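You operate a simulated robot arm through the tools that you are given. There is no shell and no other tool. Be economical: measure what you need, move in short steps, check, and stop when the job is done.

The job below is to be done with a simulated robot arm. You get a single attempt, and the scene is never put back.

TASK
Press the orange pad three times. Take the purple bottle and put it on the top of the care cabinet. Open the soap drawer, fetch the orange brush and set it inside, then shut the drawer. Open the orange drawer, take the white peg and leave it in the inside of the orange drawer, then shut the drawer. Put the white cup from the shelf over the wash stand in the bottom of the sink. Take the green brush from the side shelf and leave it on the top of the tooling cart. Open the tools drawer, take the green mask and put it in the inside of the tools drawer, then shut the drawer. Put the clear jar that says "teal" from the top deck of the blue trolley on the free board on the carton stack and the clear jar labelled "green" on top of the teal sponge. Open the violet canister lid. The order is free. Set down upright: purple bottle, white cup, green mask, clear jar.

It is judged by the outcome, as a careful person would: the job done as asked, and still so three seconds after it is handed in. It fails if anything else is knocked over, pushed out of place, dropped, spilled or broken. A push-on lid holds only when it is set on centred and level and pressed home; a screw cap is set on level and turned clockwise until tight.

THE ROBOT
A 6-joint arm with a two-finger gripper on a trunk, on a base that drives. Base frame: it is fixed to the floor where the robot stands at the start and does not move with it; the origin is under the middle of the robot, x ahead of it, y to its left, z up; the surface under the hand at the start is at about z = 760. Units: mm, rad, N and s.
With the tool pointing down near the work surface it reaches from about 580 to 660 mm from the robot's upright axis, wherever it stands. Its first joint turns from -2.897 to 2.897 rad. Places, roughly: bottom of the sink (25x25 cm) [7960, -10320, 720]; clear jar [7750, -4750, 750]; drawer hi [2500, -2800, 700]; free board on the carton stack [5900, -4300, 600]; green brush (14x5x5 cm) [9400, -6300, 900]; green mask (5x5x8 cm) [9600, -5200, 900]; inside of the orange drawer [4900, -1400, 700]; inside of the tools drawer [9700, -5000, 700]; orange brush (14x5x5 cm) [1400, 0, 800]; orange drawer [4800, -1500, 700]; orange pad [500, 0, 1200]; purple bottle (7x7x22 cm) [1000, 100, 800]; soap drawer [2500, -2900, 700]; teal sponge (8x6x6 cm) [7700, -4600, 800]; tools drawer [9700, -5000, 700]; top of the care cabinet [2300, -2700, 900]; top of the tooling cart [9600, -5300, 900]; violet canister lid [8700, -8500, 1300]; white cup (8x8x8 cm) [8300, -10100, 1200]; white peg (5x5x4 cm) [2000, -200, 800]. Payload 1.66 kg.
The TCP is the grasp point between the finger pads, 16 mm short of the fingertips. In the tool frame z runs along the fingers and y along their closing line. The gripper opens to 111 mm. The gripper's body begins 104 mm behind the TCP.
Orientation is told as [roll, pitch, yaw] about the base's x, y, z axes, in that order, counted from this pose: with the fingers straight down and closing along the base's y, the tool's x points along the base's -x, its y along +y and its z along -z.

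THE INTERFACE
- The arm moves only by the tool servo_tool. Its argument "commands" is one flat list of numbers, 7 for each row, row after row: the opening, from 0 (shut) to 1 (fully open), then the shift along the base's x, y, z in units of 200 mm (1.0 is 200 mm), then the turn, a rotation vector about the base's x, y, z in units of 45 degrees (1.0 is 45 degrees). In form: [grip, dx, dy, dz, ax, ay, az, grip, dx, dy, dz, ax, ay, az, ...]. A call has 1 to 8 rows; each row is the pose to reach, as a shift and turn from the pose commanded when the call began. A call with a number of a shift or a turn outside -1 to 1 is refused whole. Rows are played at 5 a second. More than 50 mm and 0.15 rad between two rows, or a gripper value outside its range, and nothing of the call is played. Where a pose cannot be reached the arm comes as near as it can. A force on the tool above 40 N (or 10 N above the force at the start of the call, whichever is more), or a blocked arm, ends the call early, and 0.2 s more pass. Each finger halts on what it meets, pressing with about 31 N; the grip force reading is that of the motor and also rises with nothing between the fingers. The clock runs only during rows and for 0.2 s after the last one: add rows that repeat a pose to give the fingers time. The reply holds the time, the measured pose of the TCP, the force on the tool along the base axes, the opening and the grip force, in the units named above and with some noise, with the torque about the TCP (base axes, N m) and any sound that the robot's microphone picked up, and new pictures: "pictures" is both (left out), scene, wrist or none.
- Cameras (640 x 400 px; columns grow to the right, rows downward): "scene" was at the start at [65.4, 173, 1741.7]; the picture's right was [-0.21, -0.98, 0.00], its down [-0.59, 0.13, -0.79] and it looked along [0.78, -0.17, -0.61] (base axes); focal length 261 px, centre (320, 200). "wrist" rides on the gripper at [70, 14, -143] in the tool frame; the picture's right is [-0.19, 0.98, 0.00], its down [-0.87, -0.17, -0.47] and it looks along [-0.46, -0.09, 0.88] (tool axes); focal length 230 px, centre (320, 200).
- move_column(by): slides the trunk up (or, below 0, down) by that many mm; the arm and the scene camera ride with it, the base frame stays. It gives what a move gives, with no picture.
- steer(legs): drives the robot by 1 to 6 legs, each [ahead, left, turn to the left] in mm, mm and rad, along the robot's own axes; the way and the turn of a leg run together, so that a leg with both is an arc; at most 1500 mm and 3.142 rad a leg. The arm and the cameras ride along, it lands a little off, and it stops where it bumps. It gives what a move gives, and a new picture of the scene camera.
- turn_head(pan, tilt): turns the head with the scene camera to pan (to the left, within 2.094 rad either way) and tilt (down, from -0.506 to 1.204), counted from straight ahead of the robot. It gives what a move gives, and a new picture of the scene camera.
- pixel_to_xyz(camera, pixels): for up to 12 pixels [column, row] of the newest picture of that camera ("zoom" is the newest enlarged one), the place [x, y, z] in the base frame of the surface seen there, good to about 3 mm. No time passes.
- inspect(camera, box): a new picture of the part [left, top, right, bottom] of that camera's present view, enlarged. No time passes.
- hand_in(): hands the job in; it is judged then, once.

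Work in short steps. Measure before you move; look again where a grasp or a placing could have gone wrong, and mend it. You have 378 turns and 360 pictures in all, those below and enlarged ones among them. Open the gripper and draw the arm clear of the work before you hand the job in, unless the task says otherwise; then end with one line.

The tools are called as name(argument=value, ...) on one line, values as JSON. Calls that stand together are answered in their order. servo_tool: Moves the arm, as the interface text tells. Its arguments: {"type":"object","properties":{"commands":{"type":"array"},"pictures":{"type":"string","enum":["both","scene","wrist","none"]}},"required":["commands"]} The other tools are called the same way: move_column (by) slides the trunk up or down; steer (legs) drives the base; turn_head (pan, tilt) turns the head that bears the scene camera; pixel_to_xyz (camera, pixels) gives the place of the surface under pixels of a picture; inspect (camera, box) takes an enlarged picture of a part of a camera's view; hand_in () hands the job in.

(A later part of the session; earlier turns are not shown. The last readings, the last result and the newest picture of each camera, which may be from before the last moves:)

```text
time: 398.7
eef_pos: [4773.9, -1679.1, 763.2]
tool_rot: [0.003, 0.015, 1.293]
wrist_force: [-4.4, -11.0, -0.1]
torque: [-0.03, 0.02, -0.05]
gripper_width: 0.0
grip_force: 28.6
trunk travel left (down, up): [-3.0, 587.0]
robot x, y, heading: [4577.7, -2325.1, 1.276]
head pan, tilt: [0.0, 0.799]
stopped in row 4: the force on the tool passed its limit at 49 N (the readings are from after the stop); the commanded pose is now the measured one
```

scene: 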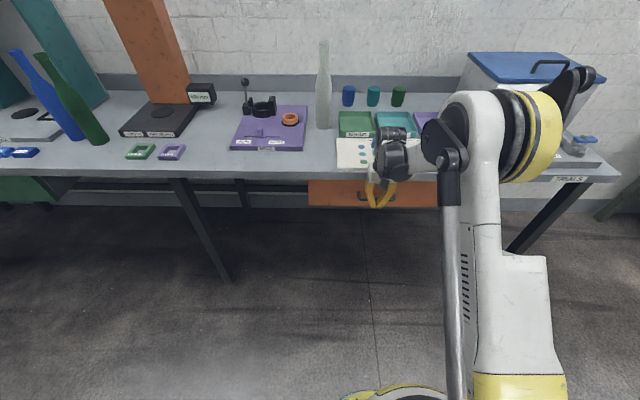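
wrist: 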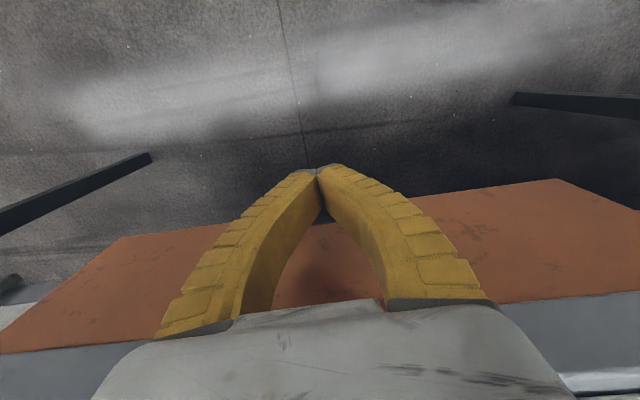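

It stopped against the closed stop. I check the face plane (closed was d≈-160).

pixel_to_xyz(camera="scene", pixels=[[330, 195], [345, 190], [415, 195], [330, 185]])

servo_tool(commands=[0, -0.06, -0.19, 0, 0, 0, 0, 0, -0.12, -0.38, 0, 0, 0, 0, 0, -0.12, -0.38, 0.2, 0, 0, 0, 0, -0.12, -0.38, 0.4, 0, 0, 0, 0, -0.12, -0.38, 0.6, 0, 0, 0])

```text
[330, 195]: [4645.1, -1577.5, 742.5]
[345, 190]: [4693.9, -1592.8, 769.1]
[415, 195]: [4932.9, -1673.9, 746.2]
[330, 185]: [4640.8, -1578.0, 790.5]
```

```text
time: 399.9
eef_pos: [4752.7, -1753.4, 883.0]
tool_rot: [0.003, 0.012, 1.292]
wrist_force: [-0.3, 1.1, -0.1]
torque: [0.0, 0.03, -0.02]
gripper_width: 0.0
grip_force: 28.2
trunk travel left (down, up): [-3.0, 587.0]
robot x, y, heading: [4574.4, -2321.1, 1.272]
head pan, tilt: [0.0, 0.799]
```

scene: 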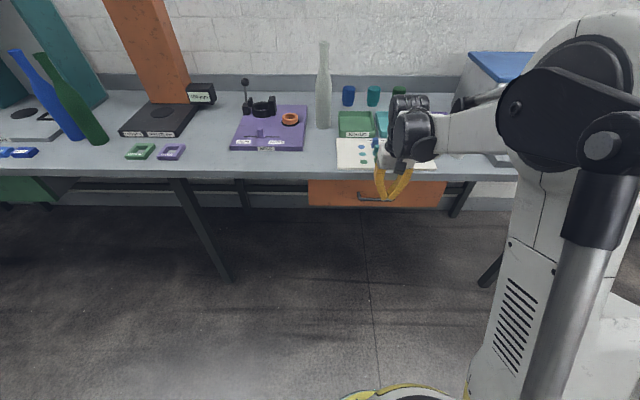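
wrist: 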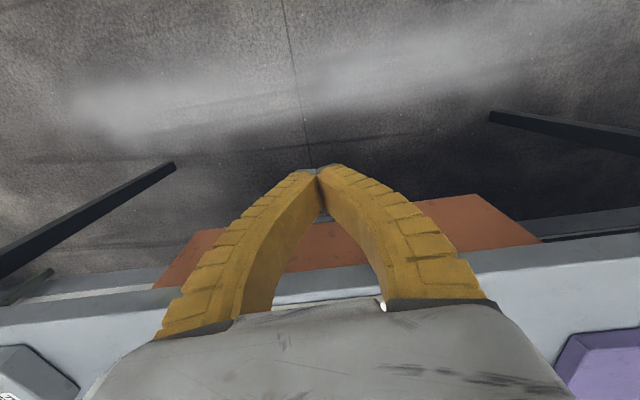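

The orange drawer is shut. I raise the arm and look toward the next area (pan right).

move_column(by=400)

steer(legs=[[-150, 0, -1.57]])

turn_head(pan=-0.3, tilt=0.25)

```text
time: 403.7
eef_pos: [4753.7, -1752.6, 1283.4]
tool_rot: [0.0, 0.012, 1.292]
wrist_force: [-0.4, 0.7, 0.2]
torque: [0.0, 0.03, 0.03]
gripper_width: 0.0
grip_force: 28.5
trunk travel left (down, up): [-403.0, 187.0]
robot x, y, heading: [4579.5, -2321.0, 1.277]
head pan, tilt: [0.0, 0.799]
```

```text
time: 407.9
eef_pos: [5029.7, -2548.9, 1283.2]
tool_rot: [0.002, 0.012, -0.254]
wrist_force: [-0.8, -0.1, 0.3]
torque: [0.01, -0.01, 0.01]
gripper_width: 0.0
grip_force: 28.8
trunk travel left (down, up): [-403.0, 187.0]
robot x, y, heading: [4456.5, -2388.1, -0.269]
head pan, tilt: [0.0, 0.799]
```

scene: 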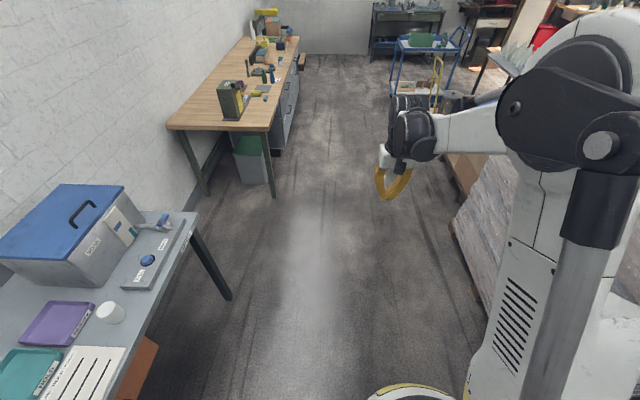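

```text
time: 408.9
eef_pos: [5030.7, -2549.2, 1281.9]
tool_rot: [0.004, 0.012, -0.253]
wrist_force: [-0.3, -1.5, 0.0]
torque: [0.02, 0.02, -0.02]
gripper_width: 0.0
grip_force: 28.5
trunk travel left (down, up): [-403.0, 187.0]
robot x, y, heading: [4457.9, -2387.5, -0.271]
head pan, tilt: [-0.3, 0.25]
```

scene: 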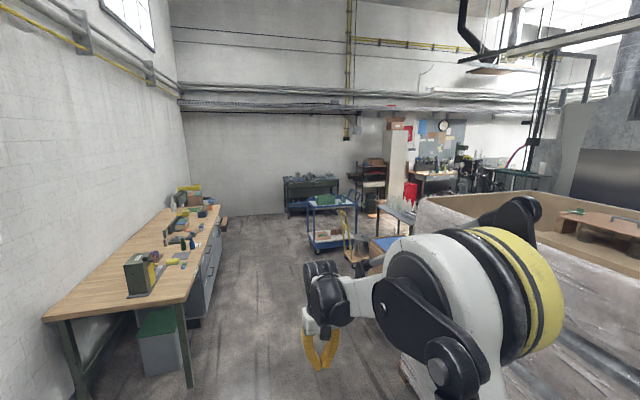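

I see the blue trolley at (330,215) and the pallet on the right. I measure, then drive forward.

pixel_to_xyz(camera="scene", pixels=[[330, 197], [315, 248], [395, 212], [600, 225], [450, 200], [355, 245], [385, 245], [310, 185], [185, 385], [400, 380], [220, 240], [270, 300]])

inspect(camera="scene", box=[260, 120, 500, 290])

```text
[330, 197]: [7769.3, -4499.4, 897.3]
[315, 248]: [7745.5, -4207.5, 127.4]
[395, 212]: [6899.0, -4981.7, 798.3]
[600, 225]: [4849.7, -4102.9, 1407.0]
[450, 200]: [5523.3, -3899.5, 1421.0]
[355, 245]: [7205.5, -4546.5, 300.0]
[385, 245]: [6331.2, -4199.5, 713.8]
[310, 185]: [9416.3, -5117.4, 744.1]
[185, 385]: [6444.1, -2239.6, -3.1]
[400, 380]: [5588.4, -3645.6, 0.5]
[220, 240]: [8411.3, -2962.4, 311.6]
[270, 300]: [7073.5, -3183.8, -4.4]
```

```text
2.35 times, centred on (380, 205) of scene
```

zoom: 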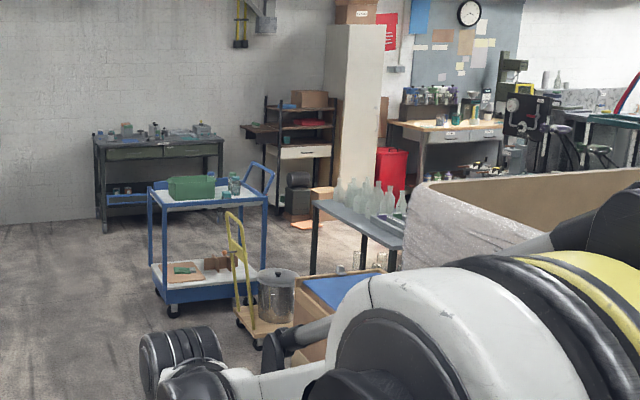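

I drive ahead 1500 mm and look right at the carton stack.

steer(legs=[[1500, -150, 0]])

turn_head(pan=-0.8, tilt=0.45)

```text
refused: leg 1 is longer than a leg can be; nothing moved
```

```text
time: 409.8
eef_pos: [5030.2, -2548.9, 1281.7]
tool_rot: [0.002, 0.012, -0.256]
wrist_force: [0.0, -0.6, -0.2]
torque: [0.01, -0.01, 0.0]
gripper_width: 0.0
grip_force: 28.5
trunk travel left (down, up): [-403.0, 187.0]
robot x, y, heading: [4456.7, -2387.5, -0.273]
head pan, tilt: [-0.799, 0.45]
```

scene: 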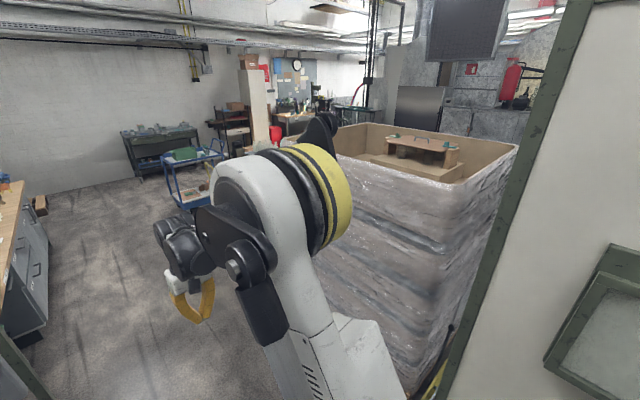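

steer(legs=[[1450, 0, -0.04]])

turn_head(pan=-0.8, tilt=0.45)

```text
time: 417.0
eef_pos: [6411.1, -2988.8, 1282.1]
tool_rot: [0.002, 0.012, -0.297]
wrist_force: [0.7, -0.2, -0.7]
torque: [0.02, 0.04, -0.02]
gripper_width: 0.2
grip_force: 28.4
trunk travel left (down, up): [-403.0, 187.0]
robot x, y, heading: [5846.9, -2807.2, -0.316]
head pan, tilt: [-0.799, 0.45]
```

scene: 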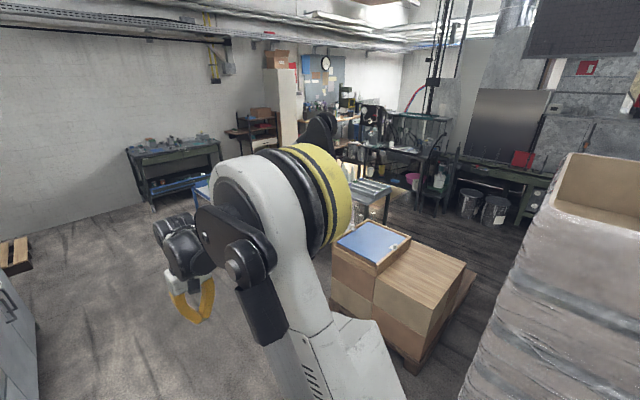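

```text
time: 417.6
eef_pos: [6410.6, -2990.3, 1282.2]
tool_rot: [0.002, 0.012, -0.295]
wrist_force: [0.1, -0.4, -0.1]
torque: [0.0, -0.01, -0.01]
gripper_width: 0.1
grip_force: 28.3
trunk travel left (down, up): [-403.0, 187.0]
robot x, y, heading: [5844.3, -2804.2, -0.312]
head pan, tilt: [-0.799, 0.45]
```

scene: 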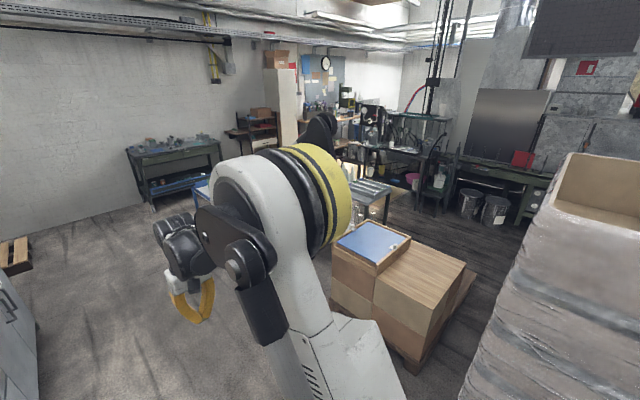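

The carton stack at (400,290) has a blue sheet part and a bare wooden board. I measure and zoom.

inspect(camera="scene", box=[310, 200, 500, 380])

pixel_to_xyz(camera="scene", pixels=[[375, 241], [430, 280], [408, 240], [378, 272], [385, 285], [425, 308], [462, 265], [410, 245], [355, 255]])

```text
2.22 times, centred on (405, 290) of scene
```

zoom: 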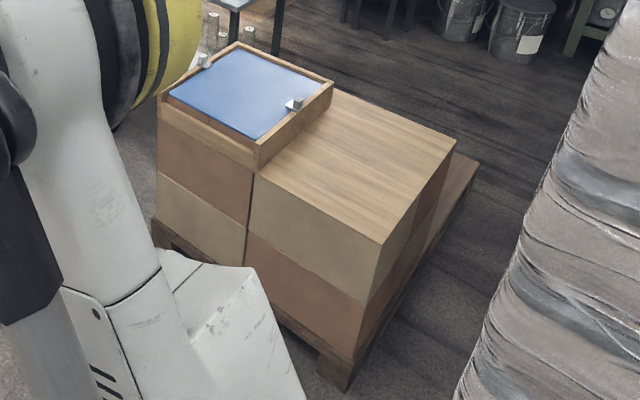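

```text
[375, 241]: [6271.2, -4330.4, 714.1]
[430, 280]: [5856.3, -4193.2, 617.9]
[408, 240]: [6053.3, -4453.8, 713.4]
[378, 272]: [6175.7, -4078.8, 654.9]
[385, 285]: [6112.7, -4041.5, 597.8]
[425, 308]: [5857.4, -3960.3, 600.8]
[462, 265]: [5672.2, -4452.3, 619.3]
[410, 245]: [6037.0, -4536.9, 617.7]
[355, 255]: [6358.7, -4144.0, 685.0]
```

The free board is at about (5880,-4250), z 618. Now I approach the blue trolley to see the jars.

steer(legs=[[1200, -300, 0]])

turn_head(pan=-0.5, tilt=0.5)

```text
time: 423.8
eef_pos: [7456.5, -3648.9, 1282.2]
tool_rot: [0.001, 0.011, -0.304]
wrist_force: [1.0, 1.0, 0.2]
torque: [0.02, 0.02, -0.02]
gripper_width: 0.3
grip_force: 28.5
trunk travel left (down, up): [-403.0, 187.0]
robot x, y, heading: [6891.7, -3460.1, -0.323]
head pan, tilt: [-0.799, 0.45]
```

scene: 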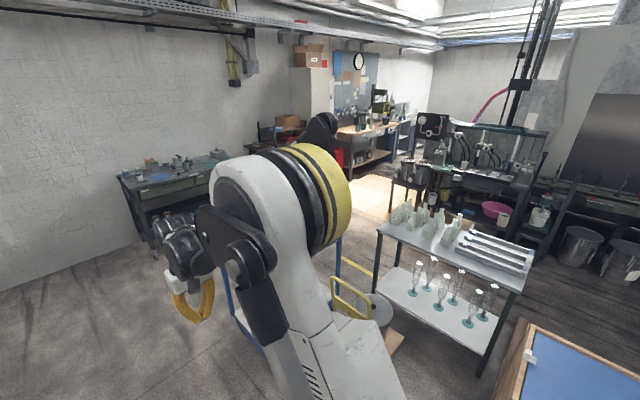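

```text
time: 424.6
eef_pos: [7455.2, -3648.6, 1281.9]
tool_rot: [0.003, 0.013, -0.304]
wrist_force: [-0.2, -0.9, 0.9]
torque: [0.0, 0.0, 0.02]
gripper_width: 0.0
grip_force: 28.3
trunk travel left (down, up): [-403.0, 187.0]
robot x, y, heading: [6891.6, -3460.8, -0.318]
head pan, tilt: [-0.499, 0.499]
```

scene: 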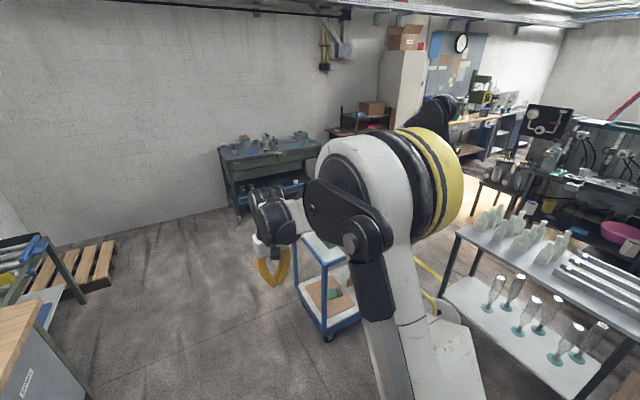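

The arm blocks the trolley. I drive ahead and turn to face it squarely.

steer(legs=[[500, 150, 0], [0, 0, -1.5]])

turn_head(pan=0.0, tilt=0.65)

```text
time: 431.3
eef_pos: [7253.2, -4053.6, 1282.2]
tool_rot: [0.002, 0.01, -1.802]
wrist_force: [0.1, 0.3, -0.1]
torque: [0.0, -0.02, -0.02]
gripper_width: 0.0
grip_force: 28.7
trunk travel left (down, up): [-403.0, 187.0]
robot x, y, heading: [7406.1, -3477.4, -1.819]
head pan, tilt: [-0.499, 0.499]
```

scene: 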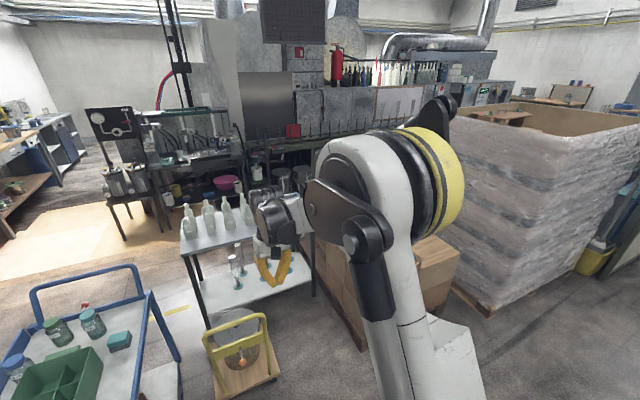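

```text
time: 432.2
eef_pos: [7255.0, -4053.7, 1282.4]
tool_rot: [0.002, 0.012, -1.801]
wrist_force: [-0.4, 0.4, -0.2]
torque: [-0.05, -0.01, 0.01]
gripper_width: 0.0
grip_force: 29.0
trunk travel left (down, up): [-403.0, 187.0]
robot x, y, heading: [7404.2, -3476.7, -1.822]
head pan, tilt: [0.0, 0.649]
```

scene: 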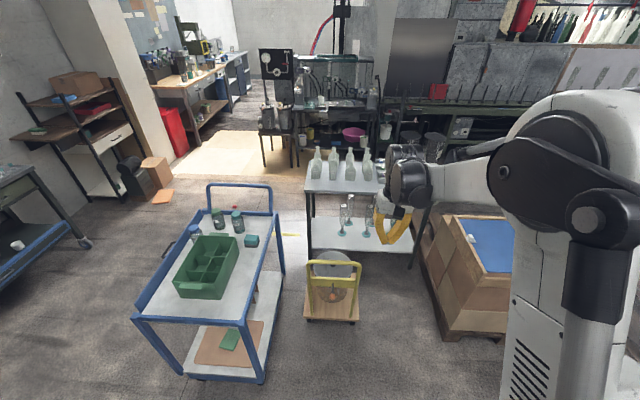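

Now the trolley is clear on the left, with jars and a teal sponge. I zoom in and measure.

inspect(camera="scene", box=[130, 170, 310, 310])

pixel_to_xyz(camera="scene", pixels=[[218, 219], [237, 223], [195, 232], [250, 240], [240, 285], [205, 265], [275, 240], [245, 325], [140, 315], [210, 190], [333, 280], [320, 310]])

```text
2.86 times, centred on (220, 240) of scene
```

zoom: 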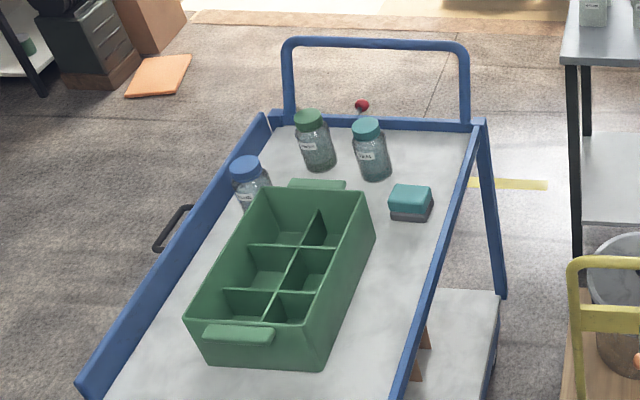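

```text
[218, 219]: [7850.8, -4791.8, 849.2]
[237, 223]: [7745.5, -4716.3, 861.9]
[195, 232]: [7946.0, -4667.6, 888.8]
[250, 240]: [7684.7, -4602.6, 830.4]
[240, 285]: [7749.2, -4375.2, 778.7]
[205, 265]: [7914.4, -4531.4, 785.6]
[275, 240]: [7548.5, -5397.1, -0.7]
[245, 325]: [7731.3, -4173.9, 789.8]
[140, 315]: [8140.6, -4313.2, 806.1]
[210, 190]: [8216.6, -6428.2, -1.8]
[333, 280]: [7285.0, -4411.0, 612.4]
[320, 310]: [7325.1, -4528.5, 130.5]
```

I read the jar labels closely.

inspect(camera="scene", box=[185, 200, 265, 250])

pixel_to_xyz(camera="zoom", pixels=[[400, 130], [260, 105], [410, 150], [270, 130], [80, 220], [530, 300], [565, 320], [440, 260], [300, 230]])

```text
8.00 times, centred on (225, 225) of scene
```

zoom: 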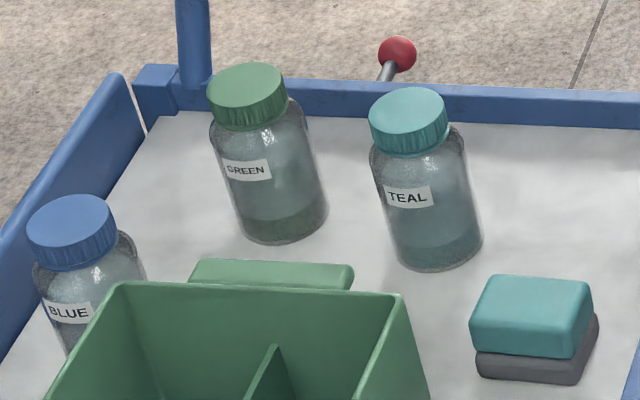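

```text
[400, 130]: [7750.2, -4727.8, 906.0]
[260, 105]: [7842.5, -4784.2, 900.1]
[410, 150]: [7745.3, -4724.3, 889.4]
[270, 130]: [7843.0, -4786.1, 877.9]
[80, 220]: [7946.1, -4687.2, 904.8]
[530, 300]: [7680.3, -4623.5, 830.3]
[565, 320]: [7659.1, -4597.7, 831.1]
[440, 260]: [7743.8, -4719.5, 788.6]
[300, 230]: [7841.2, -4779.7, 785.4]
```

Labels match the lids. I map obstacles on the trolley's left side, where I intend to stand.

pixel_to_xyz(camera="scene", pixels=[[85, 245], [60, 290], [20, 200], [120, 195], [165, 195], [185, 243], [100, 280], [40, 340], [165, 150], [205, 160], [60, 90], [150, 260]])

turn_head(pan=0.9, tilt=0.4)

```text
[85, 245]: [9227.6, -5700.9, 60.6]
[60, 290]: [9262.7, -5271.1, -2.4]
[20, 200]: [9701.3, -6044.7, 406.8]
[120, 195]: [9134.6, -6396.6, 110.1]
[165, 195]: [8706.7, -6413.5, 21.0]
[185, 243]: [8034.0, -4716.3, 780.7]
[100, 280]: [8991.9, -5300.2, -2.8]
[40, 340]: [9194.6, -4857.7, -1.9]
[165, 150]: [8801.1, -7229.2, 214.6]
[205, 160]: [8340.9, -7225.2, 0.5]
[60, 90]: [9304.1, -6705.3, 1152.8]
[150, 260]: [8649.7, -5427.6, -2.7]
```

```text
time: 433.4
eef_pos: [7253.9, -4053.2, 1281.8]
tool_rot: [0.0, 0.013, -1.803]
wrist_force: [-0.3, -1.1, 0.2]
torque: [-0.05, -0.01, 0.0]
gripper_width: 0.0
grip_force: 28.5
trunk travel left (down, up): [-403.0, 187.0]
robot x, y, heading: [7405.2, -3473.5, -1.823]
head pan, tilt: [0.901, 0.4]
```

scene: 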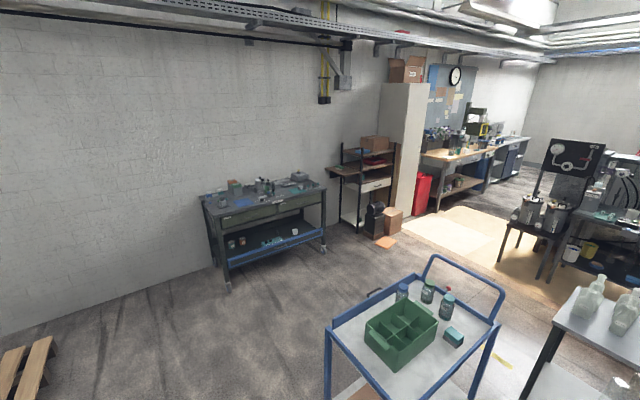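

The floor left of the trolley is open. I drive round to its left side and turn to face it.

steer(legs=[[0, 1300, 0], [1170, 0, 0], [0, 0, -1.63]])

turn_head(pan=0.1, tilt=0.9)

```text
time: 449.4
eef_pos: [7825.7, -4742.7, 1283.0]
tool_rot: [0.001, 0.011, 2.874]
wrist_force: [0.1, 0.2, -0.5]
torque: [-0.02, 0.03, -0.01]
gripper_width: 0.0
grip_force: 27.7
trunk travel left (down, up): [-403.0, 187.0]
robot x, y, heading: [8398.7, -4913.8, 2.859]
head pan, tilt: [0.901, 0.4]
```

scene: 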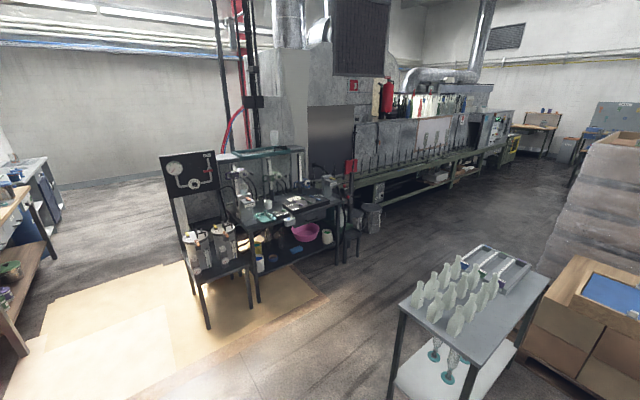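

```text
time: 450.5
eef_pos: [7826.0, -4743.2, 1283.1]
tool_rot: [0.001, 0.011, 2.874]
wrist_force: [-0.1, 1.0, -0.4]
torque: [0.0, 0.02, -0.02]
gripper_width: 0.0
grip_force: 28.7
trunk travel left (down, up): [-403.0, 187.0]
robot x, y, heading: [8397.5, -4911.7, 2.859]
head pan, tilt: [0.099, 0.901]
```

scene: 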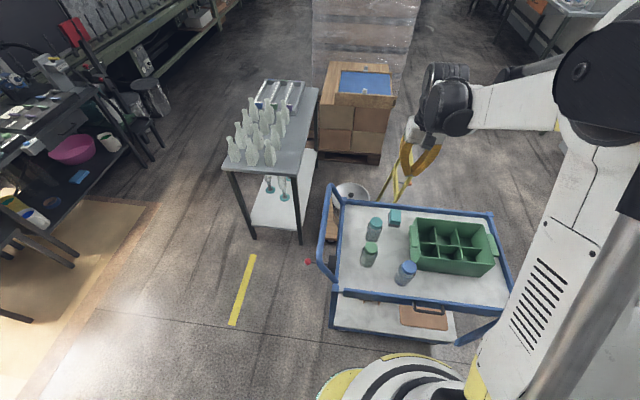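

A good view. I zoom and measure the jars and sponge.

inspect(camera="scene", box=[320, 180, 460, 300])

pixel_to_xyz(camera="zoom", pixels=[[232, 250], [252, 162], [345, 118], [228, 280], [250, 195], [330, 135], [355, 135], [225, 300], [120, 90], [232, 240], [252, 152]])

```text
3.33 times, centred on (390, 240) of scene
```

zoom: 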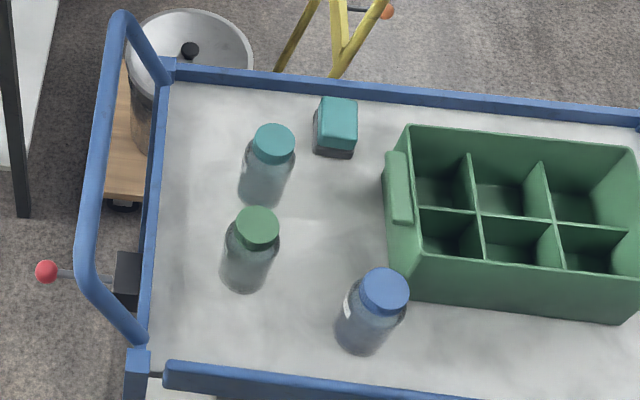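

```text
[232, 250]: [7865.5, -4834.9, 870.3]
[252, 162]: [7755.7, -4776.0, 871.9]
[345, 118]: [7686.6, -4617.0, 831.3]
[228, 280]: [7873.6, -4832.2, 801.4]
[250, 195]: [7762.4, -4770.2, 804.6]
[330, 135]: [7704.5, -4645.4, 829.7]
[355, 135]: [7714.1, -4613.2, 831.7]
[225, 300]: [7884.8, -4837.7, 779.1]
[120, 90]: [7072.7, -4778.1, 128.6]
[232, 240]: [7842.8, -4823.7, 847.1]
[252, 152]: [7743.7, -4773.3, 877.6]
```

pixel_to_xyz(camera="zoom", pixels=[[258, 224], [240, 222], [276, 222], [258, 211], [273, 139], [256, 138], [292, 138], [338, 115], [322, 100], [356, 102], [320, 130], [356, 145]])

```text
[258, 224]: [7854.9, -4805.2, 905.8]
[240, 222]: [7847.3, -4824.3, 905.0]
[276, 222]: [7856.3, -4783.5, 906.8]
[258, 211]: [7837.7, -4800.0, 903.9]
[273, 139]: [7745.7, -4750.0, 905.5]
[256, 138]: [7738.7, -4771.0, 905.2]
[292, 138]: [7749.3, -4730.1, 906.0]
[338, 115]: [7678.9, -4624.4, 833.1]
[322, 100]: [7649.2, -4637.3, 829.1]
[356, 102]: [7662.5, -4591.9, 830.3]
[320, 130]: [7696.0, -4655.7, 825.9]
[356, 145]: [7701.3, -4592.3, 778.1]
```

Green lid centre (7853,-4804), teal lid (7746,-4750), sponge centre (7680,-4624), top 831. I back up 60 mm for reach and lower partly.

steer(legs=[[-60, 0, 0]])

move_column(by=-250)

```text
time: 451.5
eef_pos: [7885.0, -4760.4, 1283.4]
tool_rot: [0.002, 0.011, 2.875]
wrist_force: [0.0, -0.9, 0.2]
torque: [0.0, 0.05, -0.05]
gripper_width: 0.1
grip_force: 28.7
trunk travel left (down, up): [-403.0, 187.0]
robot x, y, heading: [8455.8, -4930.2, 2.853]
head pan, tilt: [0.099, 0.901]
```

scene: 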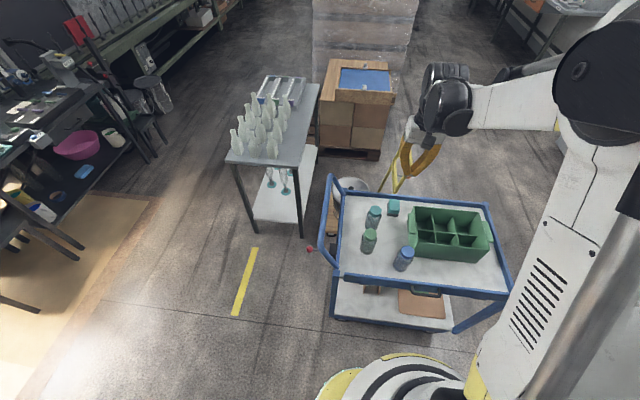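

```text
time: 454.0
eef_pos: [7882.9, -4759.5, 1032.9]
tool_rot: [0.003, 0.014, 2.876]
wrist_force: [-0.1, -0.5, 0.5]
torque: [-0.01, 0.02, 0.0]
gripper_width: 0.0
grip_force: 29.0
trunk travel left (down, up): [-153.0, 437.0]
robot x, y, heading: [8456.7, -4926.5, 2.861]
head pan, tilt: [0.099, 0.901]
```

Align above the green jar with the gripper open.

servo_tool(commands=[1, -0.08, -0.11, 0, 0, 0, 0, 1, -0.155, -0.223, 0, 0, 0, 0, 1, -0.155, -0.223, -0.1, 0, 0, 0, 1, -0.155, -0.223, -0.2, 0, 0, 0, 1, -0.155, -0.223, -0.2, 0, 0, 0], pictures="wrist")

pixel_to_xyz(camera="wrist", pixels=[[320, 150], [310, 130], [330, 170], [300, 150], [340, 150]])

```text
time: 455.2
eef_pos: [7853.6, -4804.5, 993.5]
tool_rot: [0.002, 0.01, 2.875]
wrist_force: [-0.8, 0.4, 0.5]
torque: [-0.01, 0.02, 0.03]
gripper_width: 111.1
grip_force: 0.2
trunk travel left (down, up): [-153.0, 437.0]
robot x, y, heading: [8455.4, -4931.0, 2.859]
head pan, tilt: [0.099, 0.901]
```

wrist: 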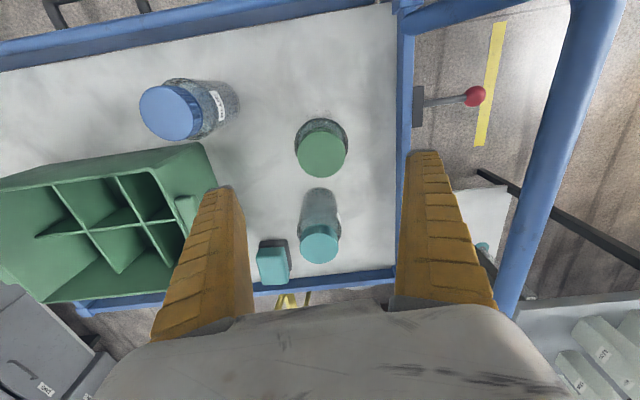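

```text
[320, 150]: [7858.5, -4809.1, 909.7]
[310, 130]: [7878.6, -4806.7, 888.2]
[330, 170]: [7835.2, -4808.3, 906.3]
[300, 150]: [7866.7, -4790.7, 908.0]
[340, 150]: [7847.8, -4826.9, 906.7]
```

I check handle bar clearance on the right side of the fingers.

pixel_to_xyz(camera="wrist", pixels=[[405, 20], [406, 110], [440, 12], [540, 190], [580, 60], [418, 105], [403, 180]])

```text
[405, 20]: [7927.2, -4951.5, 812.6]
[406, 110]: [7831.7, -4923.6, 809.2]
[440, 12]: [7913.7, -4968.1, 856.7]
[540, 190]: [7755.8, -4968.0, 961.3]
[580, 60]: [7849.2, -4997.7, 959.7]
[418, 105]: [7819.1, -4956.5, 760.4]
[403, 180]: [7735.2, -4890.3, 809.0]
```

Clear. Descend to z 862 and grip the jar body.

servo_tool(commands=[1, 0.007, -0.018, -0.2, 0, 0, 0, 1, 0.007, -0.018, -0.4, 0, 0, 0, 1, 0.007, -0.018, -0.58, 0, 0, 0, 1, 0.007, -0.018, -0.655, 0, 0, 0, 1, 0.007, -0.018, -0.655, 0, 0, 0, 0, 0.007, -0.018, -0.655, 0, 0, 0, 0, 0.007, -0.018, -0.655, 0, 0, 0, 0, 0.007, -0.018, -0.655, 0, 0, 0], pictures="wrist")

```text
time: 457.0
eef_pos: [7852.3, -4808.7, 862.3]
tool_rot: [0.001, 0.013, 2.876]
wrist_force: [0.4, 0.2, -0.1]
torque: [0.03, -0.04, 0.0]
gripper_width: 60.6
grip_force: 31.5
trunk travel left (down, up): [-153.0, 437.0]
robot x, y, heading: [8455.8, -4927.3, 2.856]
head pan, tilt: [0.099, 0.901]
```

wrist: 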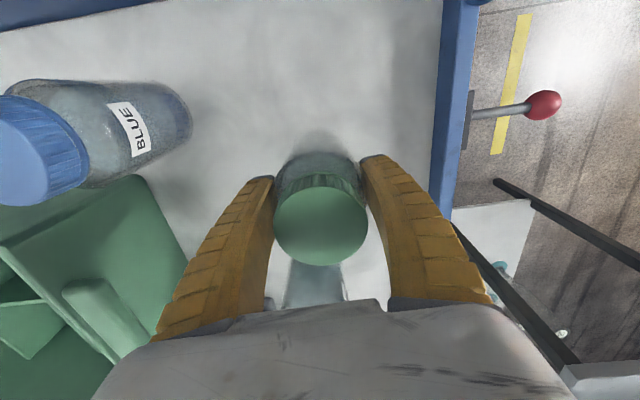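

Gripped. I lift 200 mm and move over toward the sponge.

move_column(by=200)

steer(legs=[[0, -130, 0], [165, 0, 0]])

```text
time: 459.2
eef_pos: [7854.0, -4808.8, 1062.3]
tool_rot: [0.002, 0.011, 2.875]
wrist_force: [-0.7, 0.1, -4.3]
torque: [-0.02, 0.0, 0.0]
gripper_width: 60.3
grip_force: 31.6
trunk travel left (down, up): [-353.0, 237.0]
robot x, y, heading: [8456.0, -4926.7, 2.858]
head pan, tilt: [0.099, 0.901]
```

```text
time: 461.5
eef_pos: [7734.8, -4638.2, 1061.8]
tool_rot: [0.004, 0.015, 2.874]
wrist_force: [-1.5, 0.3, -4.6]
torque: [0.0, -0.06, -0.01]
gripper_width: 60.2
grip_force: 30.6
trunk travel left (down, up): [-353.0, 237.0]
robot x, y, heading: [8335.8, -4758.8, 2.86]
head pan, tilt: [0.099, 0.901]
```

scene: 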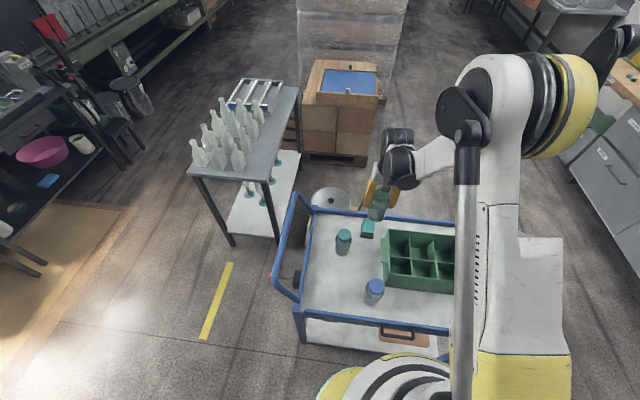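

I re-measure the sponge from here, at (368,228).

inspect(camera="scene", box=[330, 190, 410, 250])

pixel_to_xyz(camera="zoom", pixels=[[305, 250], [275, 230], [340, 230], [270, 265], [335, 272], [305, 225]])

```text
6.67 times, centred on (370, 220) of scene
```

zoom: 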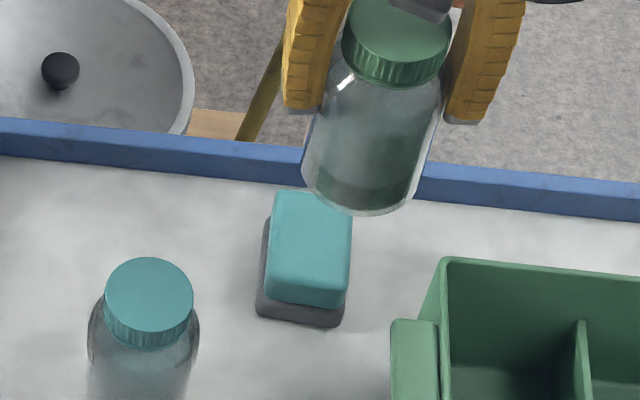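

```text
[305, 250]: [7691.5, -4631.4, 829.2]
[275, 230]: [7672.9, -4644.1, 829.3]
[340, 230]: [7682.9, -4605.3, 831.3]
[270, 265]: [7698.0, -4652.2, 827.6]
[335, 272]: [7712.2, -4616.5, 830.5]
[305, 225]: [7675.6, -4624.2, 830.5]
```

Sponge top centre about (7683,-4628). I move over it and descend.

servo_tool(commands=[0, -0.13, 0.025, 0, 0, 0, 0, 0, -0.26, 0.05, 0, 0, 0, 0, 0, -0.26, 0.05, 0, 0, 0, 0], pictures="none")

move_column(by=-128)

inspect(camera="scene", box=[330, 150, 410, 210])

```text
time: 462.3
eef_pos: [7681.4, -4628.9, 1060.5]
tool_rot: [0.002, 0.012, 2.874]
wrist_force: [0.0, -0.6, -2.9]
torque: [0.02, 0.0, 0.02]
gripper_width: 60.1
grip_force: 31.3
trunk travel left (down, up): [-353.0, 237.0]
robot x, y, heading: [8334.1, -4760.1, 2.859]
head pan, tilt: [0.099, 0.901]
```

```text
time: 463.9
eef_pos: [7681.0, -4628.9, 934.2]
tool_rot: [0.001, 0.013, 2.876]
wrist_force: [0.8, -0.1, -4.0]
torque: [-0.01, -0.03, -0.03]
gripper_width: 60.3
grip_force: 31.5
trunk travel left (down, up): [-225.0, 365.0]
robot x, y, heading: [8335.2, -4759.6, 2.854]
head pan, tilt: [0.099, 0.901]
```

```text
6.67 times, centred on (370, 180) of scene
```

zoom: 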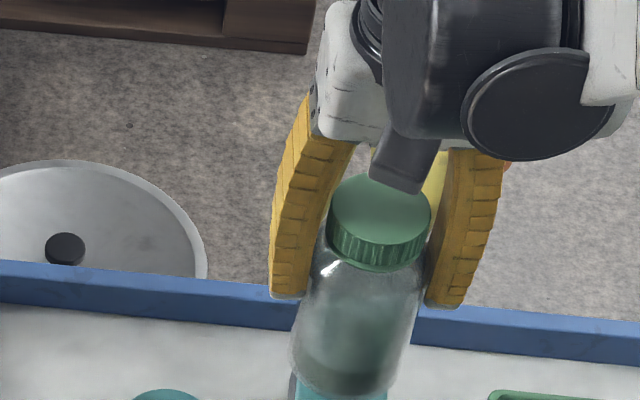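

The jar's base is centred on the sponge. I level the small tilt and lower to contact.

servo_tool(commands=[0, 0, 0, -0.03, 0.004, 0.016, 0, 0, 0, 0, -0.06, 0.004, 0.016, 0, 0, 0, 0, -0.075, 0.004, 0.016, 0, 0, 0, 0, -0.085, 0.004, 0.016, 0], pictures="none")

```text
time: 464.9
eef_pos: [7682.2, -4629.9, 916.7]
tool_rot: [0.002, 0.001, 2.874]
wrist_force: [-0.1, -0.1, -3.2]
torque: [-0.02, -0.01, 0.05]
gripper_width: 60.4
grip_force: 30.9
trunk travel left (down, up): [-225.0, 365.0]
robot x, y, heading: [8333.7, -4761.0, 2.862]
head pan, tilt: [0.099, 0.901]
```

servo_tool(commands=[0, 0, 0, -0.01, 0, 0, 0, 0, 0, 0, -0.02, 0, 0, 0, 0, 0, 0, -0.03, 0, 0, 0], pictures="none")

inspect(camera="scene", box=[330, 150, 410, 220])

```text
time: 465.7
eef_pos: [7683.1, -4628.3, 911.3]
tool_rot: [0.003, -0.002, 2.872]
wrist_force: [-4.9, 4.0, 19.4]
torque: [0.1, -0.04, 0.11]
gripper_width: 61.0
grip_force: 31.2
trunk travel left (down, up): [-225.0, 365.0]
robot x, y, heading: [8337.0, -4756.2, 2.855]
head pan, tilt: [0.099, 0.901]
```

```text
5.71 times, centred on (370, 185) of scene
```

zoom: 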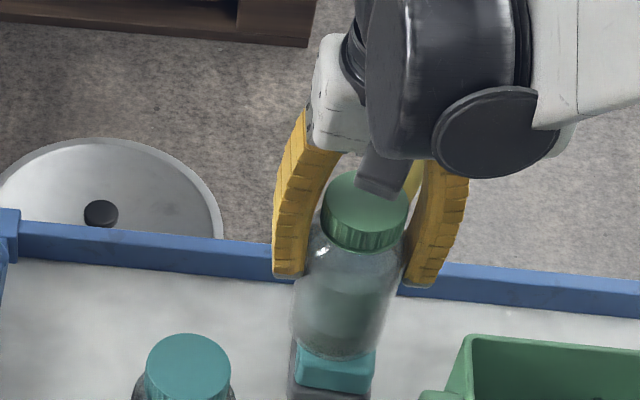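

Contact made. I relax 2 mm, release gently and rise.

servo_tool(commands=[0, 0, 0, 0.01, 0, 0, 0, 0.7, 0, 0, 0.01, 0, 0, 0, 0.85, 0, 0, 0.01, 0, 0, 0, 0.85, 0, 0, 0.01, 0, 0, 0, 0.85, 0, 0, 0.15, 0, 0, 0, 0.85, 0, 0, 0.35, 0, 0, 0, 0.85, 0, 0, 0.55, 0, 0, 0, 0.85, 0, 0, 0.75, 0, 0, 0])

```text
time: 467.5
eef_pos: [7681.5, -4630.5, 1061.0]
tool_rot: [0.002, 0.0, 2.875]
wrist_force: [-0.3, -0.5, 0.1]
torque: [-0.04, 0.01, 0.0]
gripper_width: 95.4
grip_force: 0.6
trunk travel left (down, up): [-225.0, 365.0]
robot x, y, heading: [8334.9, -4761.6, 2.862]
head pan, tilt: [0.099, 0.901]
```

scene: 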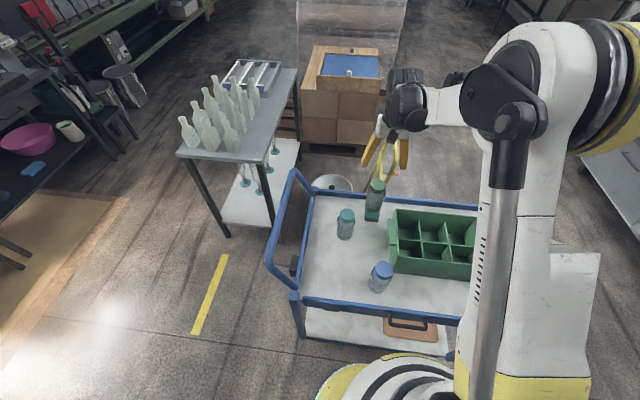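
wrist: 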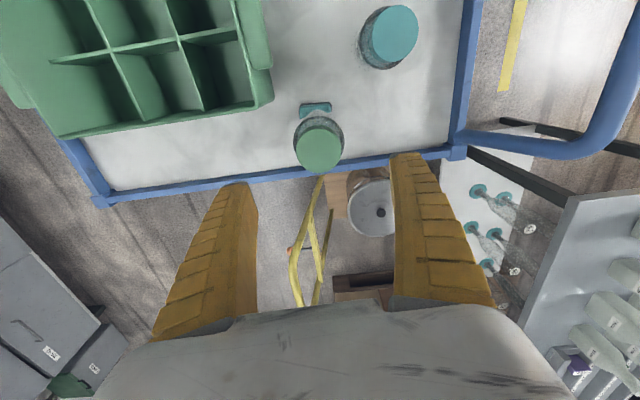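

The green jar stands on the sponge. Next the teal jar: I back off 40 mm and move above it.

steer(legs=[[-40, 0, 0]])

servo_tool(commands=[1, 0.04, -0.2, 0, 0, 0, 0, 1, 0.08, -0.4, 0, 0, 0, 0, 1, 0.12, -0.55, 0, 0, 0, 0, 1, 0.12, -0.55, 0, 0, 0, 0], pictures="wrist")

```text
time: 468.4
eef_pos: [7719.5, -4641.4, 1060.9]
tool_rot: [0.001, -0.002, 2.876]
wrist_force: [0.1, -0.2, 0.6]
torque: [0.02, 0.05, 0.02]
gripper_width: 95.3
grip_force: 0.8
trunk travel left (down, up): [-225.0, 365.0]
robot x, y, heading: [8374.9, -4767.8, 2.852]
head pan, tilt: [0.099, 0.901]
```

scene: 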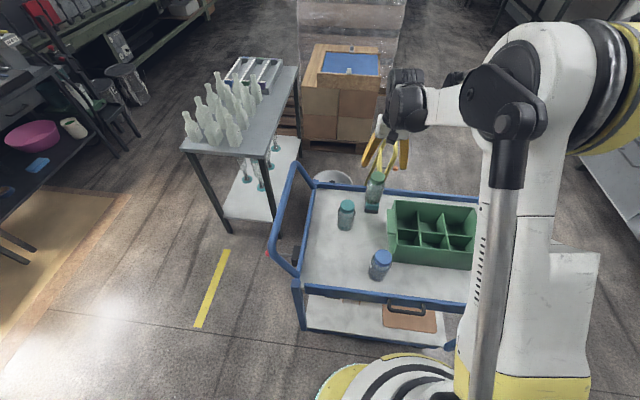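

```text
time: 469.4
eef_pos: [7740.9, -4750.1, 1060.5]
tool_rot: [0.002, -0.001, 2.875]
wrist_force: [-0.2, 0.0, 0.6]
torque: [-0.02, -0.03, 0.01]
gripper_width: 111.0
grip_force: 0.2
trunk travel left (down, up): [-225.0, 365.0]
robot x, y, heading: [8373.4, -4770.6, 2.854]
head pan, tilt: [0.099, 0.901]
```

wrist: 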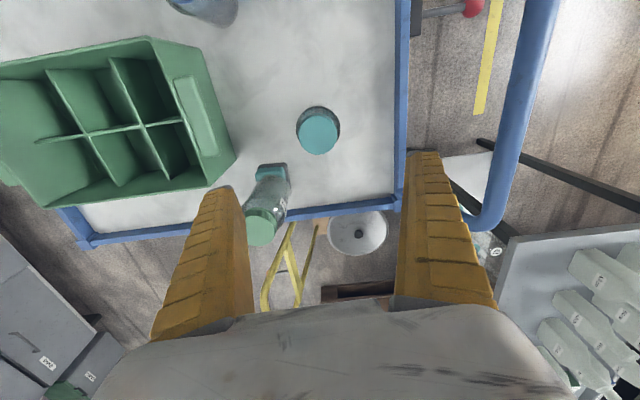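

I measure the teal lid, then descend.

pixel_to_xyz(camera="wrist", pixels=[[318, 134], [302, 134], [334, 134], [318, 120], [318, 148], [262, 226]])

```text
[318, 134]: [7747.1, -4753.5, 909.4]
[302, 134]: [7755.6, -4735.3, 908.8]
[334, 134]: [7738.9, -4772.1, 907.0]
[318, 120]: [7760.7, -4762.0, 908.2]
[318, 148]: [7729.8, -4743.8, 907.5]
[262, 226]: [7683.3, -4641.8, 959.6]
```

Centre (7746,-4753). Descend to z 862 and grip.

servo_tool(commands=[1, 0.025, -0.015, -0.22, 0, 0, 0, 1, 0.025, -0.015, -0.44, 0, 0, 0, 1, 0.025, -0.015, -0.66, 0, 0, 0, 1, 0.025, -0.015, -0.86, 0, 0, 0, 1, 0.025, -0.015, -0.99, 0, 0, 0, 0.9, 0.025, -0.015, -0.99, 0, 0, 0, 0, 0.025, -0.015, -0.99, 0, 0, 0, 0, 0.025, -0.015, -0.99, 0, 0, 0], pictures="none")

servo_tool(commands=[0, 0, 0, 0, 0, 0, 0, 0, 0, 0, 0, 0, 0, 0], pictures="wrist")

```text
time: 471.2
eef_pos: [7747.2, -4752.6, 861.6]
tool_rot: [0.001, 0.0, 2.875]
wrist_force: [0.5, 0.5, 1.3]
torque: [0.0, -0.06, 0.01]
gripper_width: 60.2
grip_force: 31.1
trunk travel left (down, up): [-225.0, 365.0]
robot x, y, heading: [8374.4, -4767.2, 2.859]
head pan, tilt: [0.099, 0.901]
```

```text
time: 471.8
eef_pos: [7746.8, -4753.4, 860.9]
tool_rot: [0.003, 0.001, 2.874]
wrist_force: [0.7, 0.0, 0.1]
torque: [-0.04, -0.01, 0.0]
gripper_width: 60.2
grip_force: 30.8
trunk travel left (down, up): [-225.0, 365.0]
robot x, y, heading: [8372.9, -4770.4, 2.852]
head pan, tilt: [0.099, 0.901]
```

wrist: 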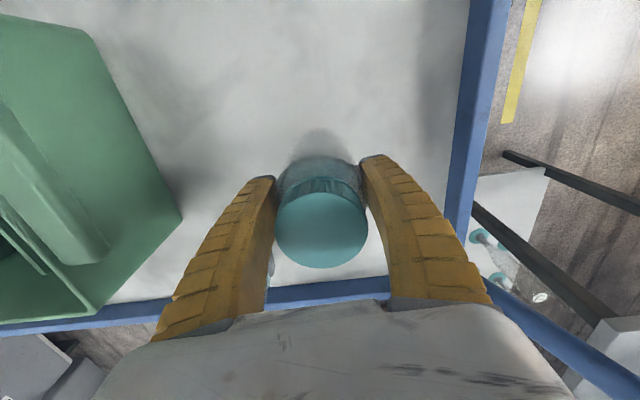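

Gripped (60 mm). I raise the column 300 and verify the green jar is still standing.

move_column(by=300)

inspect(camera="scene", box=[280, 150, 480, 350])

```text
time: 474.8
eef_pos: [7747.8, -4752.9, 1162.8]
tool_rot: [0.001, -0.001, 2.874]
wrist_force: [0.4, -0.1, -3.1]
torque: [0.01, 0.0, 0.0]
gripper_width: 60.3
grip_force: 30.9
trunk travel left (down, up): [-525.0, 65.0]
robot x, y, heading: [8372.2, -4769.7, 2.853]
head pan, tilt: [0.099, 0.901]
```

```text
2.00 times, centred on (380, 250) of scene
```

zoom: 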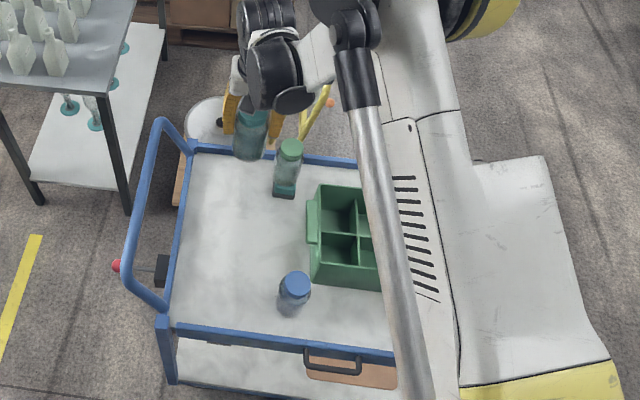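

The green jar stays up. I back off from the trolley and look along the way I need to go.

steer(legs=[[-200, 0, 0]])

turn_head(pan=-1.2, tilt=0.6)

```text
time: 476.4
eef_pos: [7938.7, -4809.5, 1162.8]
tool_rot: [0.001, 0.0, 2.875]
wrist_force: [0.9, 0.7, -3.6]
torque: [0.03, 0.02, -0.01]
gripper_width: 60.5
grip_force: 30.6
trunk travel left (down, up): [-525.0, 65.0]
robot x, y, heading: [8564.5, -4826.8, 2.859]
head pan, tilt: [0.099, 0.901]
```

scene: 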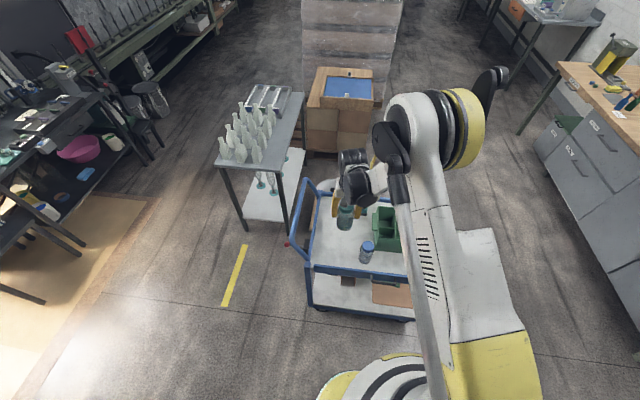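

```text
time: 477.9
eef_pos: [7939.1, -4809.0, 1161.8]
tool_rot: [0.002, 0.001, 2.875]
wrist_force: [-0.1, 0.5, -3.3]
torque: [-0.01, 0.02, 0.03]
gripper_width: 60.0
grip_force: 31.5
trunk travel left (down, up): [-525.0, 65.0]
robot x, y, heading: [8567.1, -4824.0, 2.861]
head pan, tilt: [-1.201, 0.6]
```

scene: 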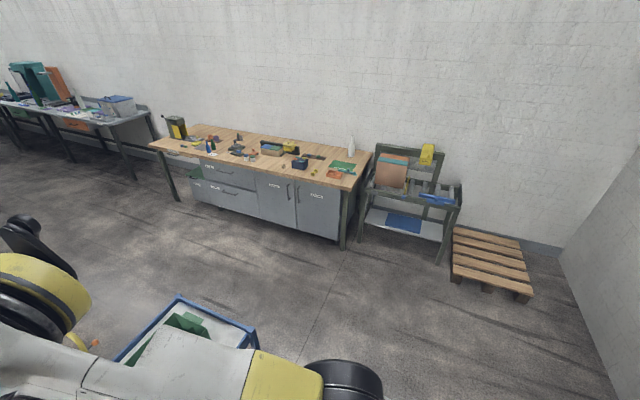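

pixel_to_xyz(camera="scene", pixels=[[340, 248], [440, 262], [355, 240], [525, 300], [455, 280], [340, 330], [400, 330], [270, 280], [250, 345], [180, 300]])

```text
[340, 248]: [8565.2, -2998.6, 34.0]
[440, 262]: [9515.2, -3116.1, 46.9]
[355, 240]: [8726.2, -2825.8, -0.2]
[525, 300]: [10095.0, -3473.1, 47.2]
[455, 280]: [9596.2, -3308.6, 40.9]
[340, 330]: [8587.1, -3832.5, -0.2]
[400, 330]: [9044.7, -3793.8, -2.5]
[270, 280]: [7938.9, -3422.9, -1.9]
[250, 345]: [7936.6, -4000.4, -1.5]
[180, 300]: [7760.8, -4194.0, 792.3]
```

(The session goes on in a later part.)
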